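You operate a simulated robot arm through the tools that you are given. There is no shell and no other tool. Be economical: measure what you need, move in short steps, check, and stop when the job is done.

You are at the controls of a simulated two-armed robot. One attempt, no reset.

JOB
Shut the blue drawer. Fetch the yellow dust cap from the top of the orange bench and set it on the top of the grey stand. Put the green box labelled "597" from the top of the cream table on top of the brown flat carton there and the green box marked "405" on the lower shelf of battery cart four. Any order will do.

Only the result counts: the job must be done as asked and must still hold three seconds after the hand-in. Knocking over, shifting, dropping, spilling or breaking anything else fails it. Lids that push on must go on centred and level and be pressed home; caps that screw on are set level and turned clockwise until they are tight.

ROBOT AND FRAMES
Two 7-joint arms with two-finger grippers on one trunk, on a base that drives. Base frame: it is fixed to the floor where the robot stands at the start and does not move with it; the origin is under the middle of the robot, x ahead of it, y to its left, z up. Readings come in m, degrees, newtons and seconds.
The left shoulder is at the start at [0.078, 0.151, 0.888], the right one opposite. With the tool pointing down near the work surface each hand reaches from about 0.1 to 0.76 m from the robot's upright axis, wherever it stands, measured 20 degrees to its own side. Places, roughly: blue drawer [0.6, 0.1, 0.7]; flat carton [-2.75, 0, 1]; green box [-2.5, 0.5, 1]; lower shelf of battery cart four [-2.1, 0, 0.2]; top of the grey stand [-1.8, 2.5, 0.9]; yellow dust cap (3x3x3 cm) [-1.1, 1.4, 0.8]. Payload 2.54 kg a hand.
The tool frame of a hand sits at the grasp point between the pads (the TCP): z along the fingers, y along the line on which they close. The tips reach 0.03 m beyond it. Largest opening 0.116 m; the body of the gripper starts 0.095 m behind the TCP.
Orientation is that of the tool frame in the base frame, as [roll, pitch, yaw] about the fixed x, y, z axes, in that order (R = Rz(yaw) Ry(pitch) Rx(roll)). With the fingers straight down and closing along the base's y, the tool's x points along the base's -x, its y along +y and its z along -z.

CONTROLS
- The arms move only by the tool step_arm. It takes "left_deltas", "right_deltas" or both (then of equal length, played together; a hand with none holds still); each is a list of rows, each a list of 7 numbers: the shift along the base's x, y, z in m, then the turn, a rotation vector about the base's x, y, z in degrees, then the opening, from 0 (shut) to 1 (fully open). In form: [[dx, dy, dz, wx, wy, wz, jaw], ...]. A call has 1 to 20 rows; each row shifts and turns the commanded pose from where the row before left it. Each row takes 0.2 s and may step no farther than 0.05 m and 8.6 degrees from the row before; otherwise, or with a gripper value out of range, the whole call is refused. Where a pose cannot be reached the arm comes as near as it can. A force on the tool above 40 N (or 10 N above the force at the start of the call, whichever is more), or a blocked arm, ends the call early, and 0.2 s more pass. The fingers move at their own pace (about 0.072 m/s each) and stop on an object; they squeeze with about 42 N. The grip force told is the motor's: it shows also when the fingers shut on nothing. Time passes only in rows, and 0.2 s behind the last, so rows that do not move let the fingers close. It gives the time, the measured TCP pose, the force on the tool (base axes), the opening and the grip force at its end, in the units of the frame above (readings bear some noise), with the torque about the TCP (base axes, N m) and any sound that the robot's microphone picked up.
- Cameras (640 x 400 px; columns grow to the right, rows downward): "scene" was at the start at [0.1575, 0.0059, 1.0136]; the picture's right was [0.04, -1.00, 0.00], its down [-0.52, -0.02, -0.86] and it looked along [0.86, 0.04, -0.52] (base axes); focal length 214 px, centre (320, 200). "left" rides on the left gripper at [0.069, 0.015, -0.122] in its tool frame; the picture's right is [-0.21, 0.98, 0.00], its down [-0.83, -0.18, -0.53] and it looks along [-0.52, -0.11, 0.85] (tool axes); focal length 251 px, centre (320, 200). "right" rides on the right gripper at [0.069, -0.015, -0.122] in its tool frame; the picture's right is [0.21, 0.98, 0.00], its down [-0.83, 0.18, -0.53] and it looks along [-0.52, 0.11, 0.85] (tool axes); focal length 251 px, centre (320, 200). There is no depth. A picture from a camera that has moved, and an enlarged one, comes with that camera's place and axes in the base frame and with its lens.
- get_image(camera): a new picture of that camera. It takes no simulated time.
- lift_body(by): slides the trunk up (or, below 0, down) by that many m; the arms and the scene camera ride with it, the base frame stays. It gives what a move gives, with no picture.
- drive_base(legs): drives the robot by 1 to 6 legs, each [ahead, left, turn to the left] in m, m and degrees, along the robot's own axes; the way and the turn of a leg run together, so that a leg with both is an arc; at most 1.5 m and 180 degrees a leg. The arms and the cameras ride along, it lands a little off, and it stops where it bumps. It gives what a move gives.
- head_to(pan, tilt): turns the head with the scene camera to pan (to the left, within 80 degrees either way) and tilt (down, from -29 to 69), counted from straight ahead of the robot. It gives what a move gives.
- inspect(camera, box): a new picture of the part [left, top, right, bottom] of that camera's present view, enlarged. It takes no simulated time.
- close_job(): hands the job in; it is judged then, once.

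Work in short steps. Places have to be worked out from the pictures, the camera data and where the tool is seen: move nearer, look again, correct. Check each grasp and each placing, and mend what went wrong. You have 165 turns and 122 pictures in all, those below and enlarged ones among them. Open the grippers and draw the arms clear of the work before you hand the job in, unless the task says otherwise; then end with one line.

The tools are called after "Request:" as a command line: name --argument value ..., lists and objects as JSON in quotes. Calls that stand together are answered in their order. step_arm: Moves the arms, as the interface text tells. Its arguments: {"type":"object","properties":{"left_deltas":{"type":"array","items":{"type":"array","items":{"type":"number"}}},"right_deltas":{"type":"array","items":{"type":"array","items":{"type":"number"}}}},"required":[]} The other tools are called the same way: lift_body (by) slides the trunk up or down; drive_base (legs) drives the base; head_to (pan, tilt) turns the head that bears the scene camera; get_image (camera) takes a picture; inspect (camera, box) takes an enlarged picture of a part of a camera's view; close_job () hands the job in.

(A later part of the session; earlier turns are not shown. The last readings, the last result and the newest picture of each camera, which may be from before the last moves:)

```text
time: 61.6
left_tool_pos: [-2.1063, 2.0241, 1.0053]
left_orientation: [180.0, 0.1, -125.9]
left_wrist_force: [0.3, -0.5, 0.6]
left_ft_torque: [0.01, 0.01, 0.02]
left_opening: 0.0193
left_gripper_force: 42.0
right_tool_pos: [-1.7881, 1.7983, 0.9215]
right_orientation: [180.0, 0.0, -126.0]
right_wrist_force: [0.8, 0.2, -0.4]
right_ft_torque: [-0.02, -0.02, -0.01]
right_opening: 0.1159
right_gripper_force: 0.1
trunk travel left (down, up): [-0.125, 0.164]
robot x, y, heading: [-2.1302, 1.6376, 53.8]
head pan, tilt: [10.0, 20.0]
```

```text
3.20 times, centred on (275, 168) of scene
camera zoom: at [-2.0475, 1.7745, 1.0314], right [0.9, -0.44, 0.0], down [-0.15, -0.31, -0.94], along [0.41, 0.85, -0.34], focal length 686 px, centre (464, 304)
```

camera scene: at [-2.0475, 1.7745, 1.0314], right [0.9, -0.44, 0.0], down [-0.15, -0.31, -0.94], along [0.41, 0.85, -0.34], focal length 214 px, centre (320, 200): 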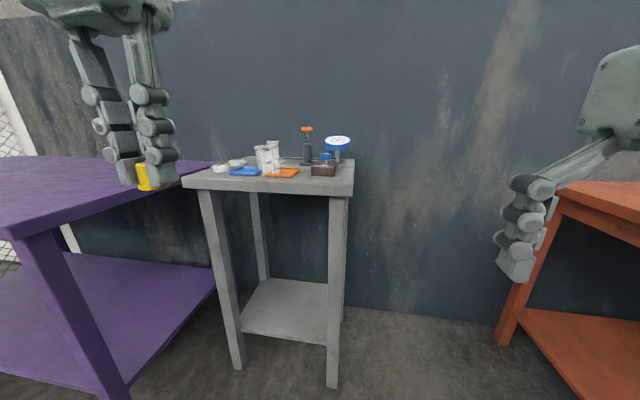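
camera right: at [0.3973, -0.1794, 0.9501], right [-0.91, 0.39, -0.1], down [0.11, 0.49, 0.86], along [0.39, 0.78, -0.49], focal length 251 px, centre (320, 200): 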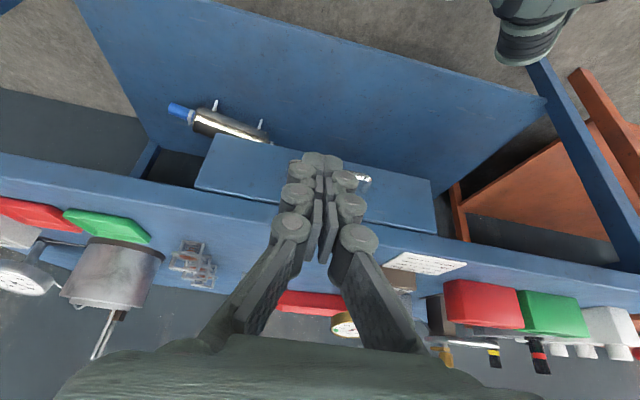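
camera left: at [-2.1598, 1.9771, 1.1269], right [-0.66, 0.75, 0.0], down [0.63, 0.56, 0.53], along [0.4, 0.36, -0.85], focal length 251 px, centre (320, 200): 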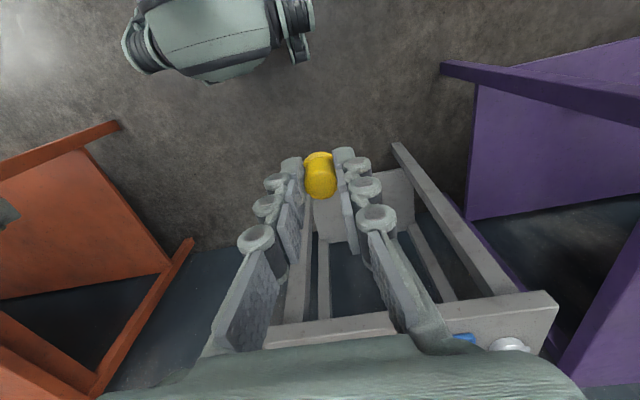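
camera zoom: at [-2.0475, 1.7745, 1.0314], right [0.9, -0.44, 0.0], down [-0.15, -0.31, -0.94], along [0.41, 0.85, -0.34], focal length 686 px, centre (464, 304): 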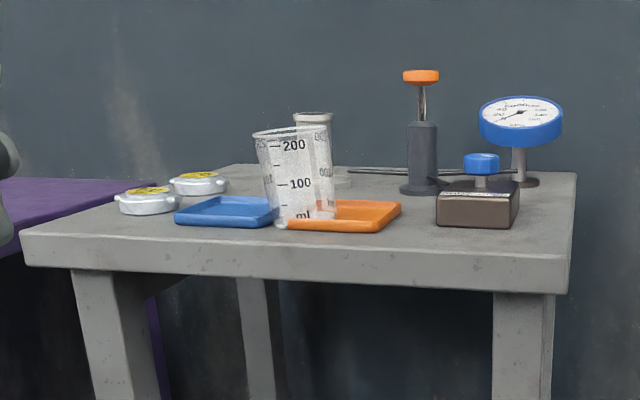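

I raise the trunk for a steeper look at the stand top.

Request:
lift_body --by 0.12

Request:
drive_base --legs '[[0.1, -0.1, 0]]'

Request:
head_to --pan 8 --tilt 30

Request:
inspect --camera "scene" --box '[160, 80, 480, 280]'

```text
time: 63.1
left_tool_pos: [-2.1067, 2.024, 1.1255]
left_orientation: [-180.0, -0.1, -125.9]
left_wrist_force: [0.0, 0.4, 0.1]
left_ft_torque: [-0.01, -0.03, -0.02]
left_opening: 0.0198
left_gripper_force: 42.1
right_tool_pos: [-1.7875, 1.7986, 1.0405]
right_orientation: [180.0, 0.2, -126.1]
right_wrist_force: [0.5, -0.3, 0.1]
right_ft_torque: [0.02, 0.03, 0.03]
right_opening: 0.1158
right_gripper_force: 0.0
trunk travel left (down, up): [-0.245, 0.044]
robot x, y, heading: [-2.1256, 1.6321, 54.1]
head pan, tilt: [10.0, 20.0]
```

```text
time: 64.7
left_tool_pos: [-1.9697, 2.0454, 1.1241]
left_orientation: [-180.0, 0.1, -125.8]
left_wrist_force: [-0.3, -0.3, -0.2]
left_ft_torque: [-0.01, -0.02, 0.0]
left_opening: 0.0196
left_gripper_force: 41.4
right_tool_pos: [-1.6503, 1.8201, 1.0407]
right_orientation: [179.9, 0.0, -126.0]
right_wrist_force: [0.5, 0.4, -0.8]
right_ft_torque: [0.02, 0.04, -0.03]
right_opening: 0.1159
right_gripper_force: 0.0
trunk travel left (down, up): [-0.245, 0.044]
robot x, y, heading: [-1.9886, 1.6546, 54.3]
head pan, tilt: [10.0, 20.0]
```

```text
time: 65.4
left_tool_pos: [-1.9695, 2.0457, 1.1247]
left_orientation: [-180.0, 0.0, -125.8]
left_wrist_force: [-0.1, 0.1, 0.4]
left_ft_torque: [0.02, 0.02, 0.0]
left_opening: 0.0194
left_gripper_force: 42.1
right_tool_pos: [-1.6496, 1.8197, 1.0427]
right_orientation: [179.9, 0.1, -125.9]
right_wrist_force: [0.3, -0.1, -0.2]
right_ft_torque: [0.0, 0.03, 0.0]
right_opening: 0.116
right_gripper_force: 0.0
trunk travel left (down, up): [-0.245, 0.044]
robot x, y, heading: [-1.988, 1.6602, 54.0]
head pan, tilt: [8.0, 30.0]
```

```text
2.00 times, centred on (320, 180) of scene
camera zoom: at [-1.9081, 1.7919, 1.1354], right [0.88, -0.47, 0.0], down [-0.23, -0.44, -0.87], along [0.4, 0.77, -0.5], focal length 429 px, centre (320, 240)
```

zoom: 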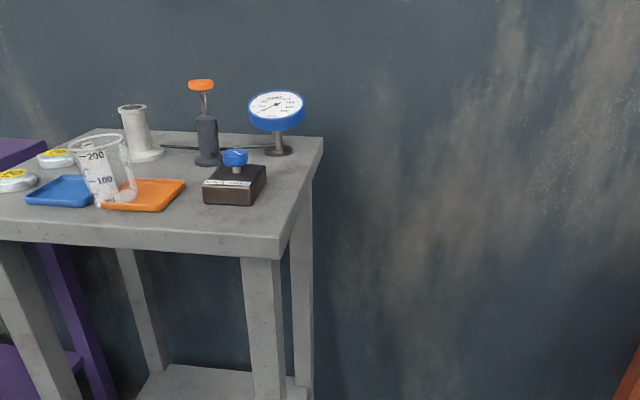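

The stand's top is at z≈0.88 and its front right corner at (-1.7485, 2.2065). A free spot lies at about (-1.783, 2.287). I drive 0.1 m closer.

Request:
drive_base --legs '[[0.1, 0, 0]]'

Request:
get_image --camera "scene"

```text
time: 66.5
left_tool_pos: [-1.9103, 2.1254, 1.1243]
left_orientation: [-180.0, 0.0, -125.7]
left_wrist_force: [1.4, 0.4, -0.1]
left_ft_torque: [-0.05, 0.01, -0.03]
left_opening: 0.0192
left_gripper_force: 41.3
right_tool_pos: [-1.5924, 1.9001, 1.0415]
right_orientation: [180.0, -0.1, -125.9]
right_wrist_force: [0.9, 0.0, 0.2]
right_ft_torque: [-0.02, 0.02, -0.02]
right_opening: 0.1158
right_gripper_force: 0.0
trunk travel left (down, up): [-0.245, 0.044]
robot x, y, heading: [-1.9325, 1.7352, 54.2]
head pan, tilt: [8.0, 30.0]
```

```text
85 pictures are left
camera scene: at [-1.85, 1.8722, 1.1352], right [0.88, -0.47, 0.0], down [-0.23, -0.44, -0.87], along [0.4, 0.77, -0.5], focal length 214 px, centre (320, 200)
```

scene: 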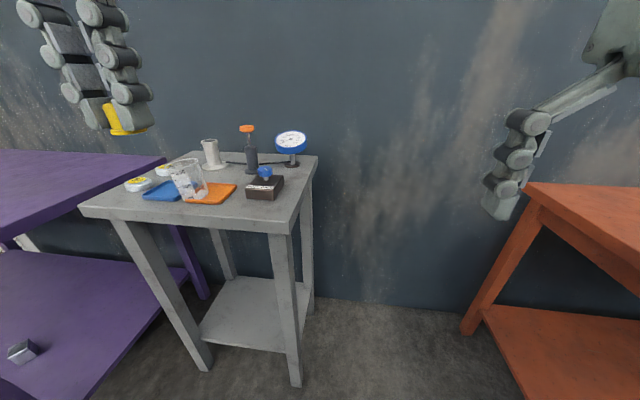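

Corner confirmed. I move over the spot and down to z≈1.0, keeping the jaw shut, then look.

Request:
step_arm --left_deltas '[[0.0254, 0.0324, 0, 0, 0, 0, 0], [0.0254, 0.0324, 0, 0, 0, 0, 0], [0.0254, 0.0324, 0, 0, 0, 0, 0], [0.0254, 0.0324, 0, 0, 0, 0, 0], [0.0254, 0.0324, 0, 0, 0, 0, 0], [0, 0, -0.045, 0, 0, 0, 0], [0, 0, -0.045, 0, 0, 0, 0], [0, 0, -0.04, 0, 0, 0, 0]]'

Request:
get_image --camera "left"

Request:
inspect --camera "scene" --box '[140, 80, 380, 230]'

```text
time: 68.3
left_tool_pos: [-1.7838, 2.2849, 0.9946]
left_orientation: [179.9, -0.1, -125.7]
left_wrist_force: [-0.2, 0.3, 0.0]
left_ft_torque: [0.0, -0.03, -0.02]
left_opening: 0.0194
left_gripper_force: 42.4
right_tool_pos: [-1.5925, 1.8988, 1.0417]
right_orientation: [-180.0, 0.1, -126.0]
right_wrist_force: [0.1, 0.0, 0.4]
right_ft_torque: [0.01, -0.03, -0.01]
right_opening: 0.1162
right_gripper_force: 0.0
trunk travel left (down, up): [-0.245, 0.044]
robot x, y, heading: [-1.934, 1.7309, 54.8]
head pan, tilt: [8.0, 30.0]
```

```text
84 pictures are left
camera left: at [-1.8375, 2.2386, 1.1171], right [-0.67, 0.75, 0.0], down [0.63, 0.56, 0.53], along [0.4, 0.36, -0.85], focal length 251 px, centre (320, 200)
```

left: 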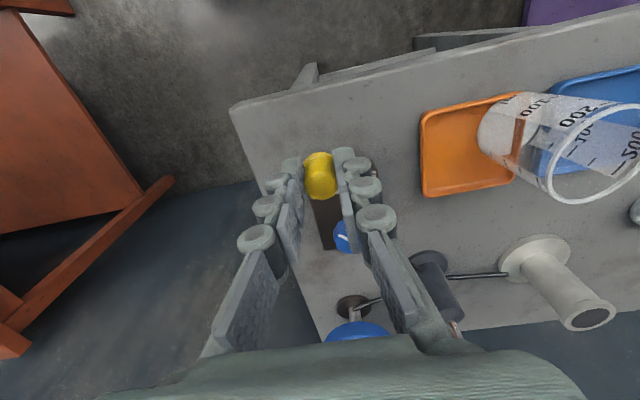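

```text
2.67 times, centred on (260, 155) of scene
camera zoom: at [-1.8504, 1.8718, 1.1354], right [0.88, -0.47, 0.0], down [-0.23, -0.44, -0.87], along [0.4, 0.77, -0.5], focal length 572 px, centre (480, 320)
```

zoom: 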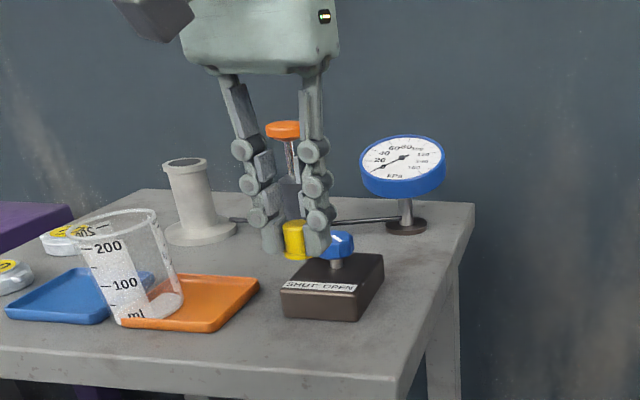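

The landing spot is clear in front of the block. I descend to just above contact.

Request:
step_arm --left_deltas '[[-0.002, -0.003, -0.03, 0, 0, 0, 0], [0, 0, -0.03, 0, 0, 0, 0], [0, 0, -0.01, 0, 0, 0, 0]]'

Request:
inspect --camera "scene" --box '[180, 130, 340, 230]'

```text
time: 69.1
left_tool_pos: [-1.7859, 2.2854, 0.925]
left_orientation: [180.0, 0.1, -125.7]
left_wrist_force: [0.0, 0.4, -0.1]
left_ft_torque: [0.0, -0.01, -0.01]
left_opening: 0.0194
left_gripper_force: 41.8
right_tool_pos: [-1.5931, 1.8985, 1.0421]
right_orientation: [-180.0, 0.0, -125.9]
right_wrist_force: [0.8, -0.1, -0.4]
right_ft_torque: [-0.02, -0.01, 0.05]
right_opening: 0.1158
right_gripper_force: 0.2
trunk travel left (down, up): [-0.245, 0.044]
robot x, y, heading: [-1.9324, 1.7327, 54.1]
head pan, tilt: [8.0, 30.0]
```

```text
4.00 times, centred on (260, 180) of scene
camera zoom: at [-1.8504, 1.8716, 1.1354], right [0.88, -0.47, 0.0], down [-0.23, -0.44, -0.87], along [0.4, 0.77, -0.5], focal length 858 px, centre (560, 280)
```

zoom: 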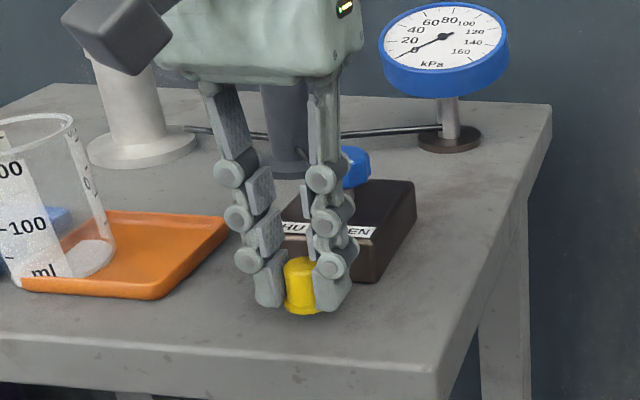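

Close to the surface. I step down in 2 mm increments to contact (limit by force).

Request:
step_arm --left_deltas '[[0, 0, -0.003, 0, 0, 0, 0], [0, 0, -0.002, 0, 0, 0, 0], [0, 0, -0.002, 0, 0, 0, 0], [0, 0, 0, 0, 0, 0, 0]]'

Request:
inspect --camera "scene" --box '[210, 155, 290, 205]'

```text
time: 70.1
left_tool_pos: [-1.7859, 2.2845, 0.9176]
left_orientation: [-179.9, 0.0, -125.8]
left_wrist_force: [-0.2, -0.1, -0.6]
left_ft_torque: [-0.03, 0.0, -0.01]
left_opening: 0.0195
left_gripper_force: 41.5
right_tool_pos: [-1.5923, 1.8994, 1.0417]
right_orientation: [-179.9, 0.0, -126.0]
right_wrist_force: [0.1, 0.1, 0.2]
right_ft_torque: [-0.04, 0.0, 0.01]
right_opening: 0.1161
right_gripper_force: 0.0
trunk travel left (down, up): [-0.245, 0.044]
robot x, y, heading: [-1.934, 1.7351, 53.8]
head pan, tilt: [8.0, 30.0]
```

```text
8.00 times, centred on (250, 180) of scene
camera zoom: at [-1.8505, 1.8716, 1.1353], right [0.88, -0.47, 0.0], down [-0.23, -0.44, -0.87], along [0.4, 0.77, -0.5], focal length 1716 px, centre (880, 360)
```

zoom: 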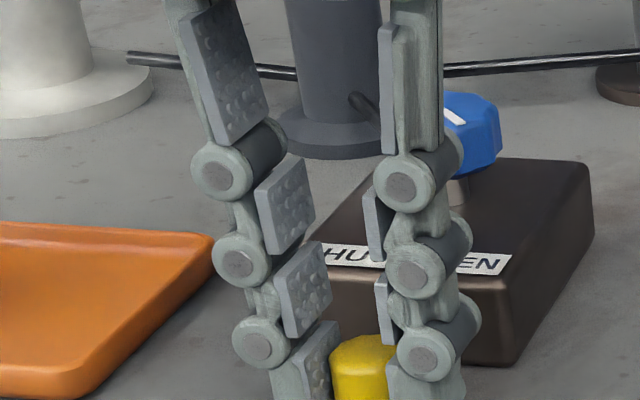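

No contact yet; I continue by 1 mm steps.

Request:
step_arm --left_deltas '[[0, 0, -0.001, 0, 0, 0, 0], [0, 0, -0.001, 0, 0, 0, 0], [0, 0, -0.001, 0, 0, 0, 0], [0, 0, -0.001, 0, 0, 0, 0]]'

Request:
inspect --camera "scene" --box '[210, 175, 290, 225]'

```text
time: 71.1
left_tool_pos: [-1.7864, 2.2845, 0.9138]
left_orientation: [-180.0, 0.0, -125.8]
left_wrist_force: [0.9, -0.7, -0.4]
left_ft_torque: [0.01, 0.04, -0.02]
left_opening: 0.0193
left_gripper_force: 42.5
right_tool_pos: [-1.5919, 1.8989, 1.0422]
right_orientation: [180.0, 0.2, -126.0]
right_wrist_force: [0.2, -0.1, 0.1]
right_ft_torque: [0.01, -0.01, -0.01]
right_opening: 0.1162
right_gripper_force: 0.1
trunk travel left (down, up): [-0.245, 0.044]
robot x, y, heading: [-1.9308, 1.737, 53.9]
head pan, tilt: [8.0, 30.0]
```

```text
8.00 times, centred on (250, 200) of scene
camera zoom: at [-1.8504, 1.8716, 1.1353], right [0.88, -0.47, 0.0], down [-0.23, -0.44, -0.87], along [0.4, 0.77, -0.5], focal length 1716 px, centre (880, 200)
```

zoom: 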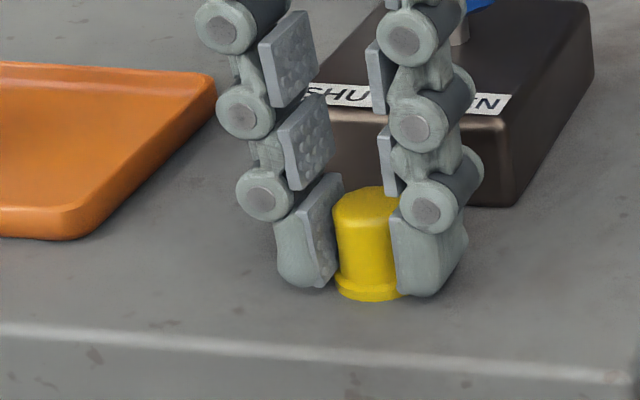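

Still no reaction force; I continue a few millimetres.

Request:
step_arm --left_deltas '[[0, 0, -0.0015, 0, 0, 0, 0], [0, 0, -0.0015, 0, 0, 0, 0], [0, 0, 0, 0, 0, 0, 0]]'

Request:
inspect --camera "scene" --box '[230, 190, 270, 215]'

```text
time: 71.9
left_tool_pos: [-1.7856, 2.2835, 0.9133]
left_orientation: [180.0, 0.4, -125.8]
left_wrist_force: [-1.1, 1.2, 20.0]
left_ft_torque: [0.07, 0.06, 0.02]
left_opening: 0.0194
left_gripper_force: 41.7
right_tool_pos: [-1.5933, 1.8979, 1.0421]
right_orientation: [180.0, 0.3, -125.9]
right_wrist_force: [0.9, 0.3, 0.3]
right_ft_torque: [-0.01, -0.01, 0.0]
right_opening: 0.1161
right_gripper_force: 0.1
trunk travel left (down, up): [-0.245, 0.044]
robot x, y, heading: [-1.9319, 1.7361, 54.4]
head pan, tilt: [8.0, 30.0]
```

```text
16.00 times, centred on (250, 202) of scene
camera zoom: at [-1.8509, 1.8702, 1.1359], right [0.88, -0.47, 0.0], down [-0.23, -0.44, -0.87], along [0.41, 0.77, -0.5], focal length 3432 px, centre (1440, 160)
```

zoom: 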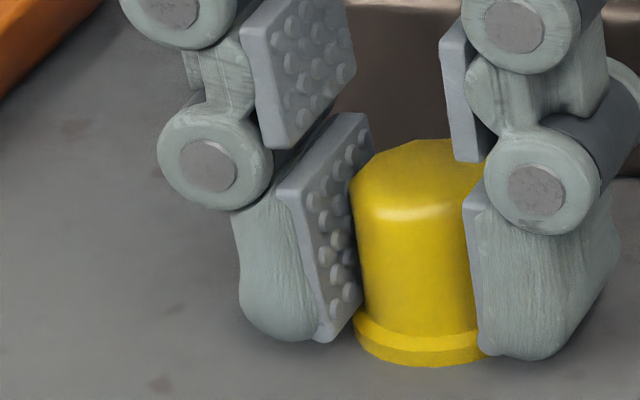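

Contact at 20 N, so the cap is on the surface. I relieve the force, open slightly, rise and check.

Request:
step_arm --left_deltas '[[0, 0, 0.0015, 0, 0, 0, 0], [0, 0, 0, 0, 0, 0, 0.3], [0, 0, 0, 0, 0, 0, 0.35], [0, 0, 0, 0, 0, 0, 0.35], [0, 0, 0.02, 0, 0, 0, 0.35], [0, 0, 0.04, 0, 0, 0, 0.35], [0, 0, 0.04, 0, 0, 0, 0.35], [0, 0, 0.04, 0, 0, 0, 0.35]]'

Request:
inspect --camera "scene" --box '[140, 110, 340, 235]'

```text
time: 73.7
left_tool_pos: [-1.7839, 2.2838, 1.0539]
left_orientation: [180.0, -0.1, -125.9]
left_wrist_force: [0.0, 0.2, 0.5]
left_ft_torque: [0.03, -0.02, -0.02]
left_opening: 0.0408
left_gripper_force: 0.1
right_tool_pos: [-1.5918, 1.8987, 1.0417]
right_orientation: [-180.0, 0.1, -126.0]
right_wrist_force: [0.9, 0.8, 0.1]
right_ft_torque: [0.0, 0.0, 0.01]
right_opening: 0.1159
right_gripper_force: 0.1
trunk travel left (down, up): [-0.245, 0.044]
robot x, y, heading: [-1.9323, 1.7366, 54.2]
head pan, tilt: [8.0, 30.0]
```

```text
3.20 times, centred on (240, 172) of scene
camera zoom: at [-1.8505, 1.8714, 1.1353], right [0.88, -0.47, 0.0], down [-0.23, -0.44, -0.87], along [0.4, 0.77, -0.5], focal length 686 px, centre (576, 288)
```

zoom: 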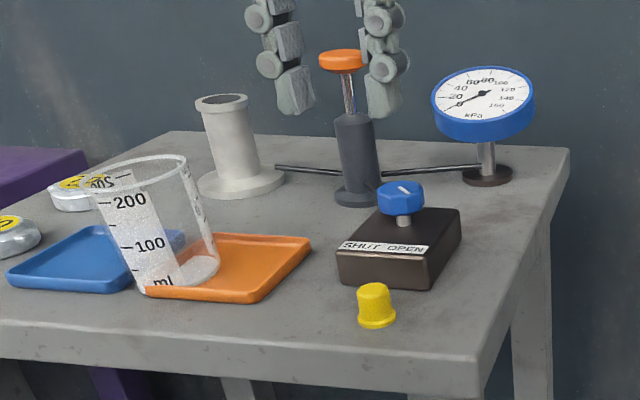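

The cap stands well on the grey stand. I retract the left arm, back off and turn around towards the cream table.

Request:
step_arm --left_deltas '[[0, 0, 0.04, 0, 0, 0, 0.35], [-0.0254, -0.0324, 0, 0, 0, 0, 0.6], [-0.0254, -0.0324, 0, 0, 0, 0, 1], [-0.0254, -0.0324, 0, 0, 0, 0, 1], [-0.0254, -0.0324, 0, 0, 0, 0, 1], [-0.0254, -0.0324, 0, 0, 0, 0, 1]]'

Request:
drive_base --legs '[[-0.45, 0, 0], [0, 0, 90], [0, 0, 75]]'

Request:
head_to --pan 15 --tilt 20

Request:
get_image --camera "scene"

```text
time: 75.1
left_tool_pos: [-1.9116, 2.1198, 1.0908]
left_orientation: [180.0, 0.0, -125.8]
left_wrist_force: [0.7, -0.2, -0.9]
left_ft_torque: [-0.04, 0.01, 0.01]
left_opening: 0.1161
left_gripper_force: 0.1
right_tool_pos: [-1.5935, 1.8993, 1.0423]
right_orientation: [180.0, 0.2, -125.9]
right_wrist_force: [-1.1, -0.1, -0.3]
right_ft_torque: [0.03, 0.0, -0.01]
right_opening: 0.1156
right_gripper_force: 0.1
trunk travel left (down, up): [-0.245, 0.044]
robot x, y, heading: [-1.9333, 1.7326, 54.0]
head pan, tilt: [8.0, 30.0]
```

```text
time: 85.0
left_tool_pos: [-2.3202, 1.0061, 1.09]
left_orientation: [-179.9, 0.0, 37.8]
left_wrist_force: [1.5, 0.2, 0.4]
left_ft_torque: [-0.02, -0.01, -0.01]
left_opening: 0.116
left_gripper_force: 0.0
right_tool_pos: [-2.5641, 1.3114, 1.042]
right_orientation: [180.0, 0.0, 37.7]
right_wrist_force: [1.0, -0.8, 0.7]
right_ft_torque: [-0.02, -0.01, 0.03]
right_opening: 0.116
right_gripper_force: 0.0
trunk travel left (down, up): [-0.245, 0.044]
robot x, y, heading: [-2.1939, 1.373, -142.1]
head pan, tilt: [8.0, 30.0]
```

```text
time: 85.7
left_tool_pos: [-2.3208, 1.006, 1.0906]
left_orientation: [-179.9, 0.0, 37.8]
left_wrist_force: [0.1, -0.2, 0.2]
left_ft_torque: [0.0, 0.02, -0.01]
left_opening: 0.1159
left_gripper_force: 0.0
right_tool_pos: [-2.564, 1.3107, 1.0414]
right_orientation: [-180.0, 0.0, 37.5]
right_wrist_force: [-0.2, -0.2, -0.7]
right_ft_torque: [0.0, 0.02, 0.01]
right_opening: 0.1157
right_gripper_force: 0.2
trunk travel left (down, up): [-0.245, 0.044]
robot x, y, heading: [-2.1914, 1.3723, -142.3]
head pan, tilt: [15.0, 20.0]
```

```text
77 pictures are left
camera scene: at [-2.3025, 1.2596, 1.1514], right [-0.8, 0.61, 0.0], down [0.21, 0.27, -0.94], along [-0.57, -0.75, -0.34], focal length 214 px, centre (320, 200)
```

scene: 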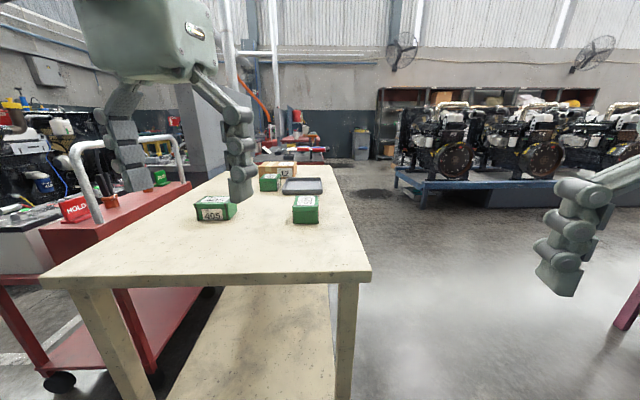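

The cream table and boxes are right ahead; I zoom to read the labels.

Request:
inspect --camera "scene" --box '[170, 140, 370, 265]'

Request:
inspect --camera "scene" --box '[0, 80, 240, 400]'

```text
3.20 times, centred on (270, 202) of scene
camera zoom: at [-2.3025, 1.2596, 1.1514], right [-0.8, 0.61, 0.0], down [0.21, 0.27, -0.94], along [-0.57, -0.75, -0.34], focal length 686 px, centre (480, 192)
```

zoom: 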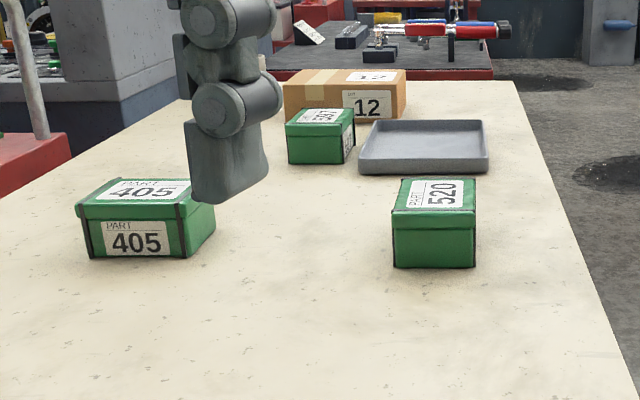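

```text
1.25 times, centred on (120, 240) of scene
camera zoom: at [-2.3025, 1.2596, 1.1514], right [-0.8, 0.61, 0.0], down [0.21, 0.27, -0.94], along [-0.57, -0.75, -0.34], focal length 268 px, centre (570, 150)
```

zoom: 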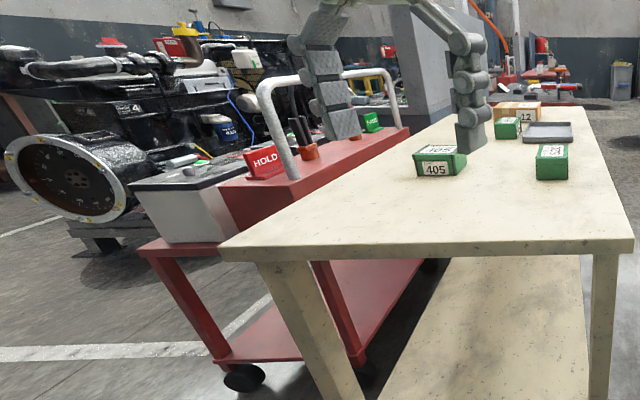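

The boxes are 405 (near left), 520 (near right) and one at the back beside carton 12, probably 597. I square up to the table, which has the same room axes, and view it from two cameras.

Request:
drive_base --legs '[[0, 0, 18], [0.08, 0.1, 0]]'

Request:
head_to --pan 10 --tilt 28

Request:
get_image --camera "scene"

Request:
get_image --camera "left"

```text
time: 88.4
left_tool_pos: [-2.1649, 0.8632, 1.0901]
left_orientation: [-180.0, 0.0, 56.0]
left_wrist_force: [0.5, 0.1, -0.6]
left_ft_torque: [0.0, 0.02, 0.0]
left_opening: 0.1163
left_gripper_force: 0.1
right_tool_pos: [-2.4904, 1.0763, 1.0418]
right_orientation: [180.0, 0.1, 55.7]
right_wrist_force: [0.2, -0.6, -0.8]
right_ft_torque: [-0.01, -0.03, -0.01]
right_opening: 0.116
right_gripper_force: 0.1
trunk travel left (down, up): [-0.245, 0.044]
robot x, y, heading: [-2.1571, 1.2551, -124.2]
head pan, tilt: [15.0, 20.0]
```

```text
time: 89.1
left_tool_pos: [-2.1659, 0.8633, 1.0902]
left_orientation: [-180.0, 0.2, 55.8]
left_wrist_force: [-0.9, -0.8, -0.3]
left_ft_torque: [0.0, 0.0, 0.01]
left_opening: 0.1157
left_gripper_force: 0.0
right_tool_pos: [-2.4917, 1.077, 1.0421]
right_orientation: [-180.0, 0.1, 55.7]
right_wrist_force: [0.5, -0.6, -0.3]
right_ft_torque: [0.02, -0.02, -0.01]
right_opening: 0.116
right_gripper_force: 0.0
trunk travel left (down, up): [-0.245, 0.044]
robot x, y, heading: [-2.154, 1.254, -124.3]
head pan, tilt: [10.0, 28.0]
```

```text
74 pictures are left
camera scene: at [-2.2318, 1.114, 1.1386], right [-0.91, 0.41, 0.0], down [0.19, 0.43, -0.88], along [-0.36, -0.81, -0.47], focal length 214 px, centre (320, 200)
```

scene: 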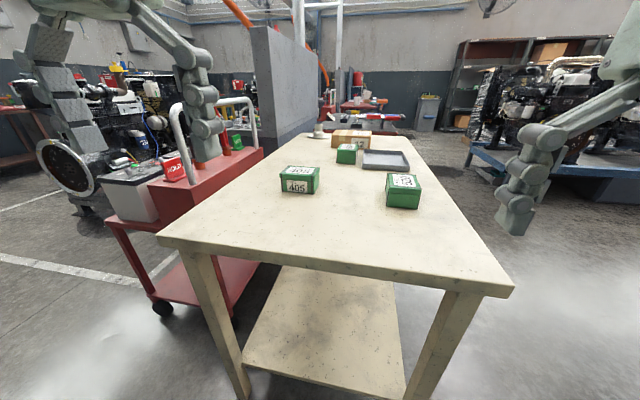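

```text
73 pictures are left
camera left: at [-2.1142, 0.912, 1.2125], right [0.69, -0.73, 0.0], down [-0.61, -0.58, 0.53], along [-0.39, -0.37, -0.85], focal length 251 px, centre (320, 200)
```

left: 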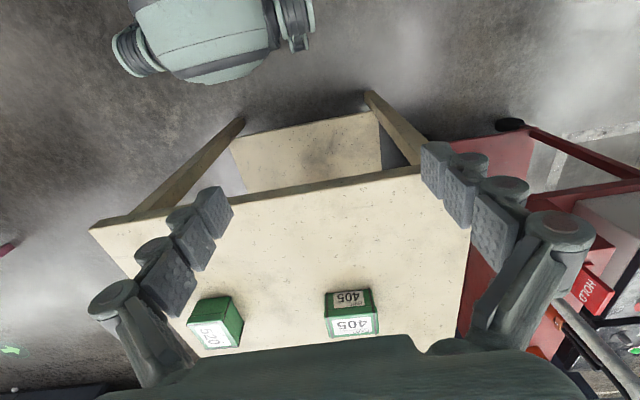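

405's front top edge triangulates to (-2.414, 0.540, 0.889), with the table top at ≈0.843. I zoom in for dimensions and orientation.

Request:
inspect --camera "scene" --box '[260, 115, 440, 228]'

Request:
inspect --camera "left" --box '[180, 240, 420, 390]'

```text
3.54 times, centred on (350, 172) of scene
camera zoom: at [-2.2318, 1.114, 1.1386], right [-0.91, 0.41, 0.0], down [0.19, 0.43, -0.88], along [-0.36, -0.81, -0.47], focal length 759 px, centre (214, 301)
```

zoom: 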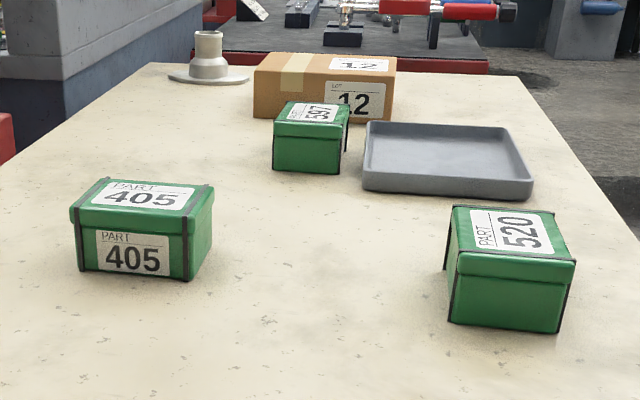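

```text
2.67 times, centred on (300, 315) of left
camera zoom: at [-2.1142, 0.912, 1.2125], right [0.69, -0.73, 0.0], down [-0.61, -0.58, 0.53], along [-0.39, -0.37, -0.85], focal length 670 px, centre (373, -107)
```

zoom: 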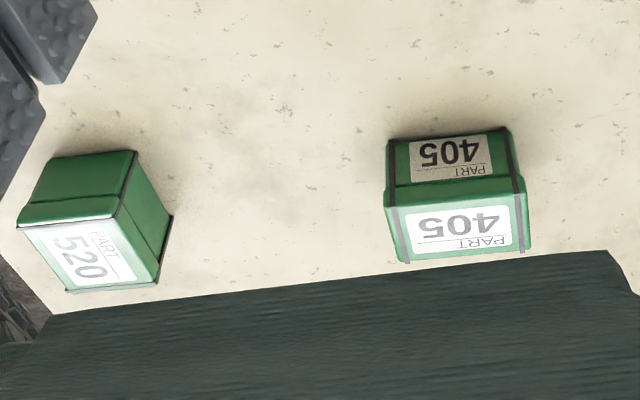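

597 and carton "12" are confirmed. The 405 box is about 0.10×0.07×0.065 m, centred at (-2.43, 0.515), with its top at z≈0.91. Before deciding the grasp I view the cart's lower shelf, driving left in front of the cart's end.

Request:
drive_base --legs '[[-0.05, 0.55, 0]]'

Request:
head_to --pan 0 --tilt 40

Request:
get_image --camera "scene"

```text
time: 94.8
left_tool_pos: [-1.6864, 0.5938, 1.0898]
left_orientation: [-179.9, 0.2, 55.4]
left_wrist_force: [-0.7, -0.6, -0.3]
left_ft_torque: [0.01, -0.01, 0.02]
left_opening: 0.116
left_gripper_force: 0.1
right_tool_pos: [-2.0103, 0.8088, 1.0431]
right_orientation: [179.9, 0.1, 55.4]
right_wrist_force: [0.1, -0.8, 0.9]
right_ft_torque: [0.0, -0.02, 0.02]
right_opening: 0.1164
right_gripper_force: 0.1
trunk travel left (down, up): [-0.245, 0.044]
robot x, y, heading: [-1.6778, 0.9812, -124.4]
head pan, tilt: [10.0, 28.0]
```

```text
time: 95.6
left_tool_pos: [-1.6861, 0.5941, 1.0896]
left_orientation: [-180.0, 0.1, 55.5]
left_wrist_force: [0.2, -0.4, 0.5]
left_ft_torque: [0.04, 0.0, -0.03]
left_opening: 0.1156
left_gripper_force: 0.1
right_tool_pos: [-2.0099, 0.811, 1.0403]
right_orientation: [180.0, 0.2, 55.5]
right_wrist_force: [-0.1, -0.4, -0.4]
right_ft_torque: [-0.01, -0.01, 0.0]
right_opening: 0.1159
right_gripper_force: 0.0
trunk travel left (down, up): [-0.245, 0.044]
robot x, y, heading: [-1.677, 0.9822, -124.7]
head pan, tilt: [0.0, 40.0]
```

```text
70 pictures are left
camera scene: at [-1.762, 0.8586, 1.1201], right [-0.82, 0.57, 0.0], down [0.36, 0.53, -0.77], along [-0.43, -0.63, -0.64], focal length 214 px, centre (320, 200)
```

scene: 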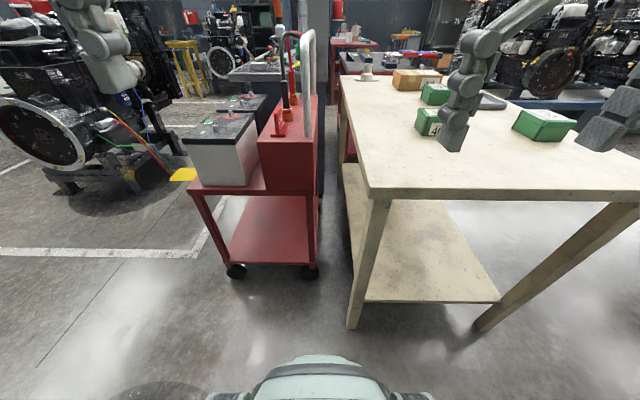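

The cart's lower shelf (z≈0.2) is open at the near end; the deck above is at ≈0.65, so I need a tilted hand. I'll grip 405 across its 0.07 m side with the right hand yawed 90° and tilted 40°. First I pre-orient the hand here in free space.

Request:
step_arm --right_deltas '[[-0.017, -0.025, 0, 0, 0, 8.2, 1], [-0.017, -0.025, 0, 0, 0, 8.2, 1], [-0.017, -0.025, 0, 0, 0, 8.2, 1], [-0.017, -0.025, 0, 0, 0, 8.2, 1], [0, 0, 0, 0, 0, 8.2, 1], [0, 0, 0, 0, 0, 8.2, 1], [0, 0, 0, 0, 0, 8.2, 1], [0, 0, 0, 0, 0, 8.2, 1], [0, 0, 0, 0, 0, 8.2, 1], [0, 0, 0, 0, 0, 8.2, 1], [0, 0, 0, 0, 0, 8, 1], [0, 0, 0, -4.53, -6.59, 0, 1], [0, 0, 0, -4.53, -6.59, 0, 1], [0, 0, 0, -4.53, -6.59, 0, 1], [0, 0, 0, -4.53, -6.59, 0, 1], [0, 0, 0, -4.53, -6.59, 0, 1]]'

```text
time: 99.0
left_tool_pos: [-1.6862, 0.5943, 1.0901]
left_orientation: [-180.0, 0.0, 55.5]
left_wrist_force: [0.2, 0.2, -0.5]
left_ft_torque: [0.0, -0.01, 0.0]
left_opening: 0.1164
left_gripper_force: 0.2
right_tool_pos: [-1.9418, 0.7536, 1.0083]
right_orientation: [179.9, 40.2, 145.2]
right_wrist_force: [0.0, 0.5, 0.5]
right_ft_torque: [0.0, 0.01, 0.0]
right_opening: 0.1162
right_gripper_force: 0.1
right hand out of reach, approached as far as the arm can: row 8, 9, 10, 11, 15, 16
trunk travel left (down, up): [-0.245, 0.044]
robot x, y, heading: [-1.6719, 0.9782, -124.3]
head pan, tilt: [0.0, 40.0]
```

The orientation is reached. Now I drive to the cream table's near end, so that 405 is about 0.65 m ahead.

Request:
drive_base --legs '[[0, -0.357, 0], [0.16, 0, 0]]'

Request:
head_to --pan 0 --tilt 40

Request:
get_image --camera "scene"

Request:
get_image --camera "right"

```text
time: 104.0
left_tool_pos: [-2.0392, 0.6982, 1.0953]
left_orientation: [-179.2, 1.4, 54.6]
left_wrist_force: [0.6, -0.3, 0.1]
left_ft_torque: [0.02, 0.02, -0.01]
left_opening: 0.1159
left_gripper_force: 0.1
right_tool_pos: [-2.2981, 0.8604, 1.02]
right_orientation: [-178.3, 39.0, 144.5]
right_wrist_force: [0.2, 0.4, -0.6]
right_ft_torque: [0.0, -0.02, 0.02]
right_opening: 0.116
right_gripper_force: 0.1
trunk travel left (down, up): [-0.245, 0.044]
robot x, y, heading: [-2.0407, 1.0749, -125.8]
head pan, tilt: [0.0, 40.0]
stopped in leg 2: the robot was blocked; the commanded pose is now the measured one
```

```text
time: 104.6
left_tool_pos: [-2.0376, 0.6999, 1.0955]
left_orientation: [-179.2, 1.6, 54.7]
left_wrist_force: [-0.5, -0.5, 0.1]
left_ft_torque: [-0.02, 0.01, 0.0]
left_opening: 0.1159
left_gripper_force: 0.1
right_tool_pos: [-2.2969, 0.8616, 1.0181]
right_orientation: [-178.1, 38.8, 144.7]
right_wrist_force: [0.3, 0.6, 0.7]
right_ft_torque: [0.01, 0.0, 0.01]
right_opening: 0.1159
right_gripper_force: 0.0
trunk travel left (down, up): [-0.245, 0.044]
robot x, y, heading: [-2.0429, 1.0807, -125.3]
head pan, tilt: [0.0, 40.0]
```

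```text
69 pictures are left
camera scene: at [-2.1094, 0.9655, 1.124], right [-0.82, 0.58, 0.02], down [0.35, 0.51, -0.78], along [-0.46, -0.63, -0.62], focal length 214 px, centre (320, 200)
```

scene: 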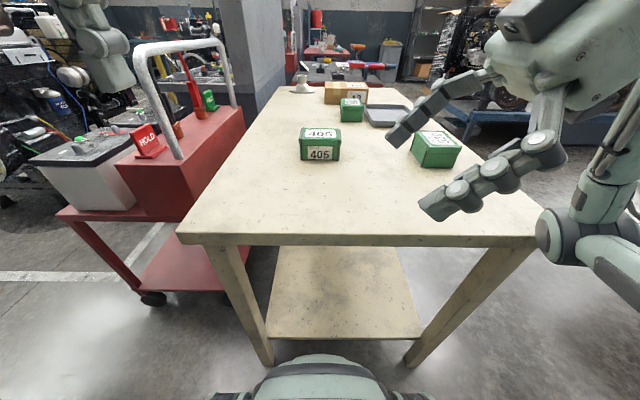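

```text
68 pictures are left
camera right: at [-2.4098, 0.9279, 1.0707], right [0.44, 0.88, -0.16], down [0.37, -0.02, 0.93], along [0.82, -0.47, -0.33], focal length 251 px, centre (320, 200)
```

right: 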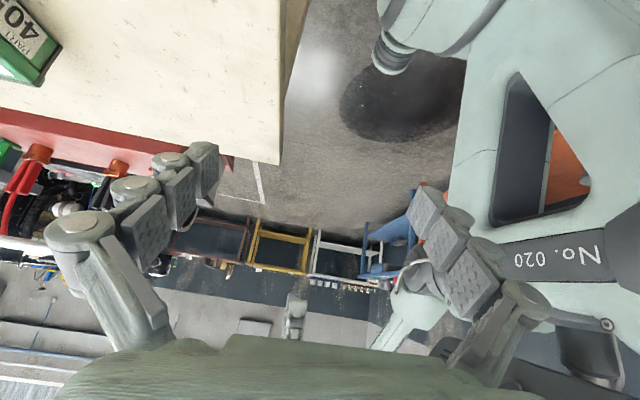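

The robot was blocked and is slightly tilted, perhaps an elbow or the base against the table. I back off at once and re-check.

Request:
drive_base --legs '[[-0.06, 0, 0]]'

Request:
head_to --pan -25 --tilt 45

Request:
get_image --camera "scene"

```text
time: 105.5
left_tool_pos: [-2.0247, 0.739, 1.0902]
left_orientation: [180.0, 0.2, 54.7]
left_wrist_force: [0.2, 0.0, 0.4]
left_ft_torque: [0.0, 0.04, -0.01]
left_opening: 0.1159
left_gripper_force: 0.0
right_tool_pos: [-2.282, 0.9011, 1.0091]
right_orientation: [179.5, 39.6, 143.4]
right_wrist_force: [0.1, 0.3, -1.2]
right_ft_torque: [-0.01, 0.04, -0.01]
right_opening: 0.1161
right_gripper_force: 0.1
trunk travel left (down, up): [-0.245, 0.044]
robot x, y, heading: [-2.0118, 1.123, -125.4]
head pan, tilt: [0.0, 40.0]
```

```text
time: 106.4
left_tool_pos: [-2.0252, 0.7379, 1.0909]
left_orientation: [179.9, 0.1, 54.7]
left_wrist_force: [0.1, -0.3, 0.0]
left_ft_torque: [-0.02, 0.0, 0.02]
left_opening: 0.1161
left_gripper_force: 0.0
right_tool_pos: [-2.2835, 0.9008, 1.0068]
right_orientation: [179.5, 39.7, 143.3]
right_wrist_force: [0.5, 0.5, -0.2]
right_ft_torque: [-0.01, 0.01, -0.05]
right_opening: 0.1159
right_gripper_force: 0.0
trunk travel left (down, up): [-0.245, 0.044]
robot x, y, heading: [-2.0078, 1.1236, -125.4]
head pan, tilt: [-25.0, 45.0]
```

```text
67 pictures are left
camera scene: at [-2.1198, 1.032, 1.1127], right [-0.5, 0.87, 0.0], down [0.61, 0.35, -0.71], along [-0.61, -0.35, -0.71], focal length 214 px, centre (320, 200)
```

scene: 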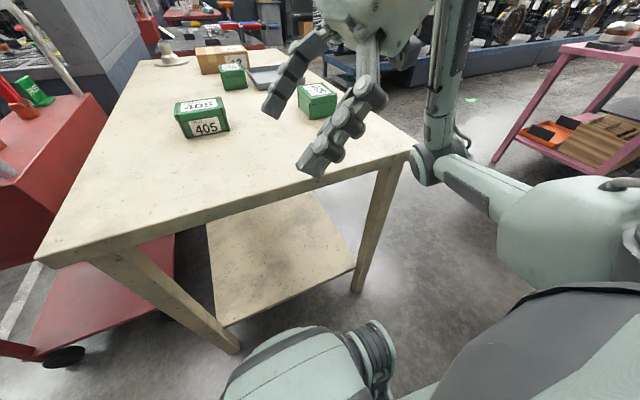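

The right elbow met the table corner; the table corner's position is unchanged within measurement. I restore the right hand to straight down and will use the left hand tilted forward instead.

Request:
step_arm --right_deltas '[[0, 0, 0, 4.53, 6.59, 0, 1], [0, 0, 0, 4.53, 6.59, 0, 1], [0, 0, 0, 4.53, 6.59, 0, 1], [0, 0, 0, 4.53, 6.59, 0, 1], [0, 0, 0.01, 4.53, 6.59, 0, 1], [-0.01, 0.01, 0.01, 0, 0, -8.2, 1], [-0.01, 0.01, 0.01, 0, 0, -8.2, 1], [-0.01, 0.01, 0.01, 0, 0, -8.2, 1], [-0.01, 0.01, 0, 0, 0, -8.2, 1], [-0.01, 0.01, 0, 0, 0, -8.2, 1], [-0.01, 0.01, 0, 0, 0, -8.2, 1], [-0.01, 0.01, 0, 0, 0, -8.2, 1], [0, 0.01, 0, 0, 0, -8.2, 1], [0, 0, 0, 0, 0, -8.2, 1], [0, 0, 0, 0, 0, -8.2, 1], [0, 0, 0, 0, 0, -8, 1]]'

Request:
head_to --pan 5 --tilt 40

Request:
inspect --camera "scene" --box '[180, 60, 480, 250]'

```text
time: 109.8
left_tool_pos: [-2.0263, 0.7388, 1.0906]
left_orientation: [-180.0, 0.2, 54.7]
left_wrist_force: [0.9, -0.1, -0.9]
left_ft_torque: [0.01, 0.03, -0.01]
left_opening: 0.1157
left_gripper_force: 0.0
right_tool_pos: [-2.3527, 0.9802, 1.0474]
right_orientation: [-179.1, -0.3, 53.7]
right_wrist_force: [0.5, -0.4, 0.1]
right_ft_torque: [-0.01, -0.01, 0.0]
right_opening: 0.116
right_gripper_force: 0.1
trunk travel left (down, up): [-0.245, 0.044]
robot x, y, heading: [-2.0092, 1.1249, -125.3]
head pan, tilt: [-25.0, 45.0]
```

```text
time: 110.8
left_tool_pos: [-2.0265, 0.7381, 1.0918]
left_orientation: [179.9, 0.2, 54.7]
left_wrist_force: [0.4, -0.2, 0.3]
left_ft_torque: [-0.01, -0.01, 0.0]
left_opening: 0.1158
left_gripper_force: 0.1
right_tool_pos: [-2.353, 0.9805, 1.0467]
right_orientation: [-179.2, -0.1, 53.9]
right_wrist_force: [-0.2, -0.8, -0.2]
right_ft_torque: [0.0, -0.02, 0.06]
right_opening: 0.1164
right_gripper_force: 0.0
trunk travel left (down, up): [-0.245, 0.044]
robot x, y, heading: [-2.0097, 1.1241, -125.4]
head pan, tilt: [5.0, 40.0]
```

```text
2.11 times, centred on (330, 155) of scene
camera zoom: at [-2.0922, 0.999, 1.12], right [-0.86, 0.51, 0.0], down [0.32, 0.55, -0.77], along [-0.39, -0.66, -0.64], focal length 452 px, centre (299, 295)
```

zoom: 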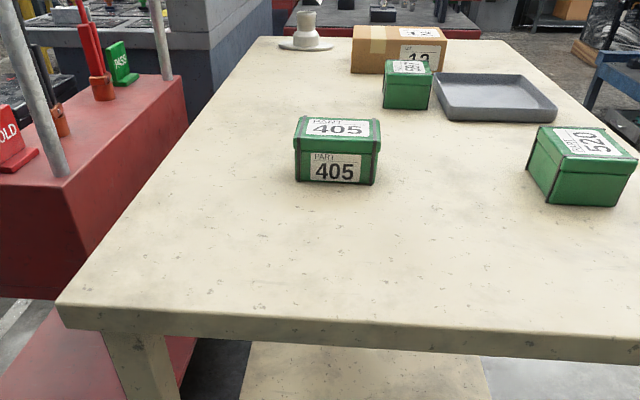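

The lid measures about 0.105×0.078 m, too tight across its width from here. I'll go round to the table's right side, where a forward-tilted hand closes across the 0.078 m, and 597 is reachable too.

Request:
drive_base --legs '[[-0.25, 0, 0], [0, -0.8, 0], [0, 0, 90]]'

Request:
head_to --pan -30 --tilt 25

Request:
get_image --camera "scene"

```text
time: 124.2
left_tool_pos: [-2.1332, 1.7679, 1.0912]
left_orientation: [-180.0, 0.1, 142.3]
left_wrist_force: [0.1, -0.6, -0.5]
left_ft_torque: [0.0, 0.01, 0.0]
left_opening: 0.116
left_gripper_force: 0.1
right_tool_pos: [-2.3886, 1.4512, 1.0468]
right_orientation: [-179.2, -0.3, 141.5]
right_wrist_force: [-0.4, -0.1, 0.2]
right_ft_torque: [-0.02, 0.01, -0.02]
right_opening: 0.1161
right_gripper_force: 0.1
trunk travel left (down, up): [-0.245, 0.044]
robot x, y, heading: [-2.5184, 1.8016, -37.6]
head pan, tilt: [5.0, 40.0]
```

```text
time: 125.2
left_tool_pos: [-2.1333, 1.7681, 1.0905]
left_orientation: [180.0, 0.2, 142.4]
left_wrist_force: [0.2, -0.1, 0.3]
left_ft_torque: [-0.01, -0.02, 0.01]
left_opening: 0.1159
left_gripper_force: 0.1
right_tool_pos: [-2.3886, 1.4508, 1.0474]
right_orientation: [-179.1, -0.2, 141.6]
right_wrist_force: [0.3, 0.6, 0.2]
right_ft_torque: [0.01, 0.01, -0.01]
right_opening: 0.1158
right_gripper_force: 0.1
trunk travel left (down, up): [-0.245, 0.044]
robot x, y, heading: [-2.5203, 1.7977, -37.8]
head pan, tilt: [-30.0, 25.0]
```

```text
65 pictures are left
camera scene: at [-2.4309, 1.6752, 1.1433], right [-0.92, -0.38, 0.0], down [-0.16, 0.39, -0.91], along [0.35, -0.84, -0.42], focal length 214 px, centre (320, 200)
```

scene: 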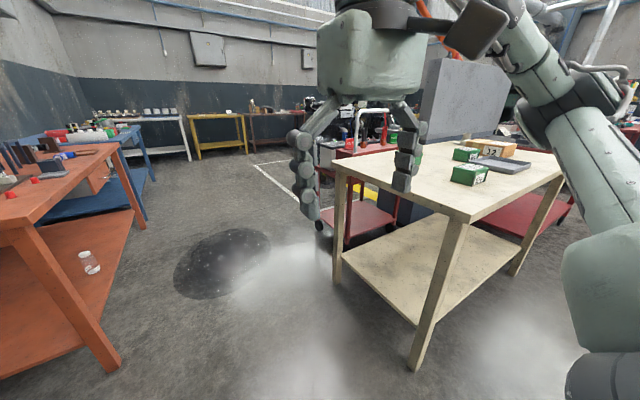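

The way is clear. I square the heading and strafe right along the table's long side.

Request:
drive_base --legs '[[-0.03, 0, 2.8], [0, -1.12, 0]]'

Request:
head_to --pan 0 --tilt 35

Request:
get_image --camera "scene"

```text
time: 136.6
left_tool_pos: [-2.7896, 0.8936, 1.0909]
left_orientation: [179.9, 0.2, 145.0]
left_wrist_force: [0.9, 0.4, 0.3]
left_ft_torque: [0.01, 0.03, -0.03]
left_opening: 0.116
left_gripper_force: 0.1
right_tool_pos: [-3.0292, 0.5664, 1.0475]
right_orientation: [-179.2, -0.2, 144.2]
right_wrist_force: [-0.2, -0.1, 0.8]
right_ft_torque: [0.0, 0.0, 0.01]
right_opening: 0.1159
right_gripper_force: 0.1
trunk travel left (down, up): [-0.245, 0.044]
robot x, y, heading: [-3.1813, 0.9088, -34.7]
head pan, tilt: [-30.0, 25.0]
```

```text
time: 137.5
left_tool_pos: [-2.7893, 0.8936, 1.0914]
left_orientation: [180.0, 0.3, 145.0]
left_wrist_force: [-0.5, 0.5, 0.9]
left_ft_torque: [0.0, 0.02, -0.01]
left_opening: 0.1158
left_gripper_force: 0.1
right_tool_pos: [-3.0302, 0.5656, 1.0472]
right_orientation: [-179.2, -0.2, 144.3]
right_wrist_force: [0.6, -0.8, 0.2]
right_ft_torque: [0.0, 0.02, 0.01]
right_opening: 0.116
right_gripper_force: 0.1
trunk travel left (down, up): [-0.245, 0.044]
robot x, y, heading: [-3.1729, 0.9089, -35.0]
head pan, tilt: [0.0, 35.0]
```

```text
64 pictures are left
camera scene: at [-3.0496, 0.8207, 1.1276], right [-0.57, -0.82, 0.0], down [-0.47, 0.33, -0.82], along [0.67, -0.47, -0.57], focal length 214 px, centre (320, 200)
```

scene: 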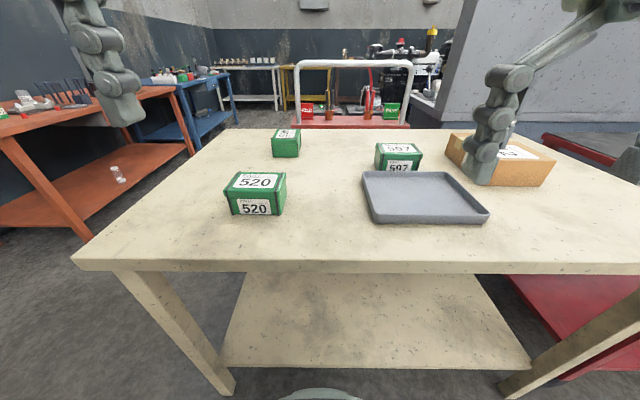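

An excellent view of everything. I zoom on 597 and the carton for measurements.

Request:
inspect --camera "scene" --box '[350, 110, 570, 230]'

Request:
get_image --camera "right"

```text
2.91 times, centred on (460, 170) of scene
camera zoom: at [-3.0496, 0.8207, 1.1276], right [-0.57, -0.82, 0.0], down [-0.47, 0.33, -0.82], along [0.67, -0.47, -0.57], focal length 624 px, centre (-87, 287)
```

zoom: 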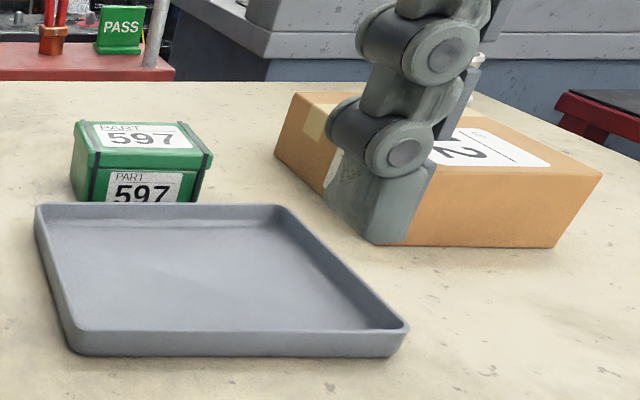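

```text
62 pictures are left
camera right: at [-3.0924, 0.5947, 1.1694], right [0.4, 0.92, -0.01], down [0.78, -0.33, 0.53], along [0.48, -0.22, -0.85], focal length 251 px, centre (320, 200)
```

right: 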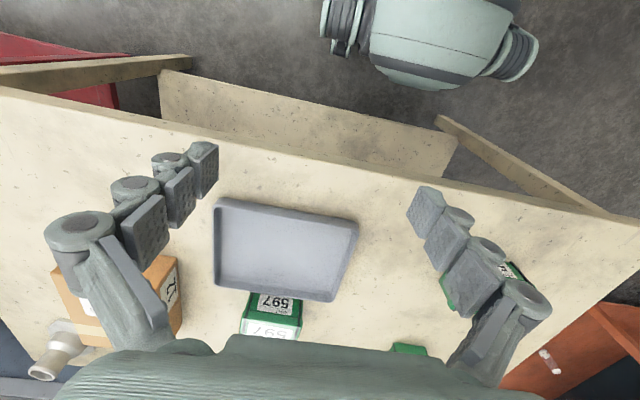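

To reach 597 I need to be closer; I look straight down to see how far the base front extends relative to the table.

Request:
head_to --pan 0 --tilt 69

Request:
get_image --camera "scene"

```text
time: 138.5
left_tool_pos: [-2.7896, 0.8949, 1.0906]
left_orientation: [-180.0, 0.1, 145.0]
left_wrist_force: [-0.4, 0.7, 0.2]
left_ft_torque: [-0.02, -0.02, 0.02]
left_opening: 0.1162
left_gripper_force: 0.0
right_tool_pos: [-3.0303, 0.5658, 1.0479]
right_orientation: [-179.2, -0.1, 144.3]
right_wrist_force: [0.1, -0.5, -0.2]
right_ft_torque: [-0.02, -0.01, 0.0]
right_opening: 0.1158
right_gripper_force: 0.2
trunk travel left (down, up): [-0.245, 0.044]
robot x, y, heading: [-3.1744, 0.909, -35.1]
head pan, tilt: [0.0, 68.8]
```

```text
61 pictures are left
camera scene: at [-3.0759, 0.8392, 1.0839], right [-0.57, -0.82, 0.0], down [-0.76, 0.53, -0.36], along [0.3, -0.21, -0.93], focal length 214 px, centre (320, 200)
```

scene: 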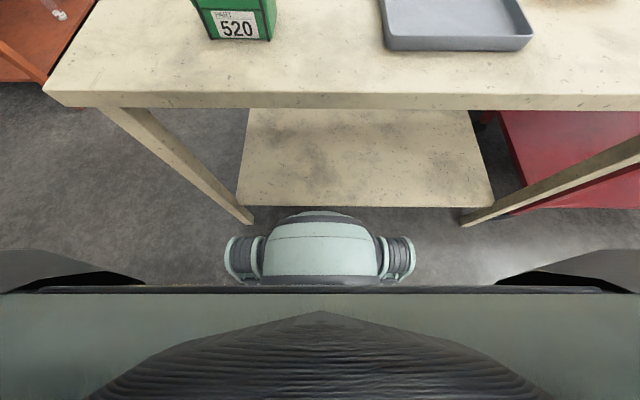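

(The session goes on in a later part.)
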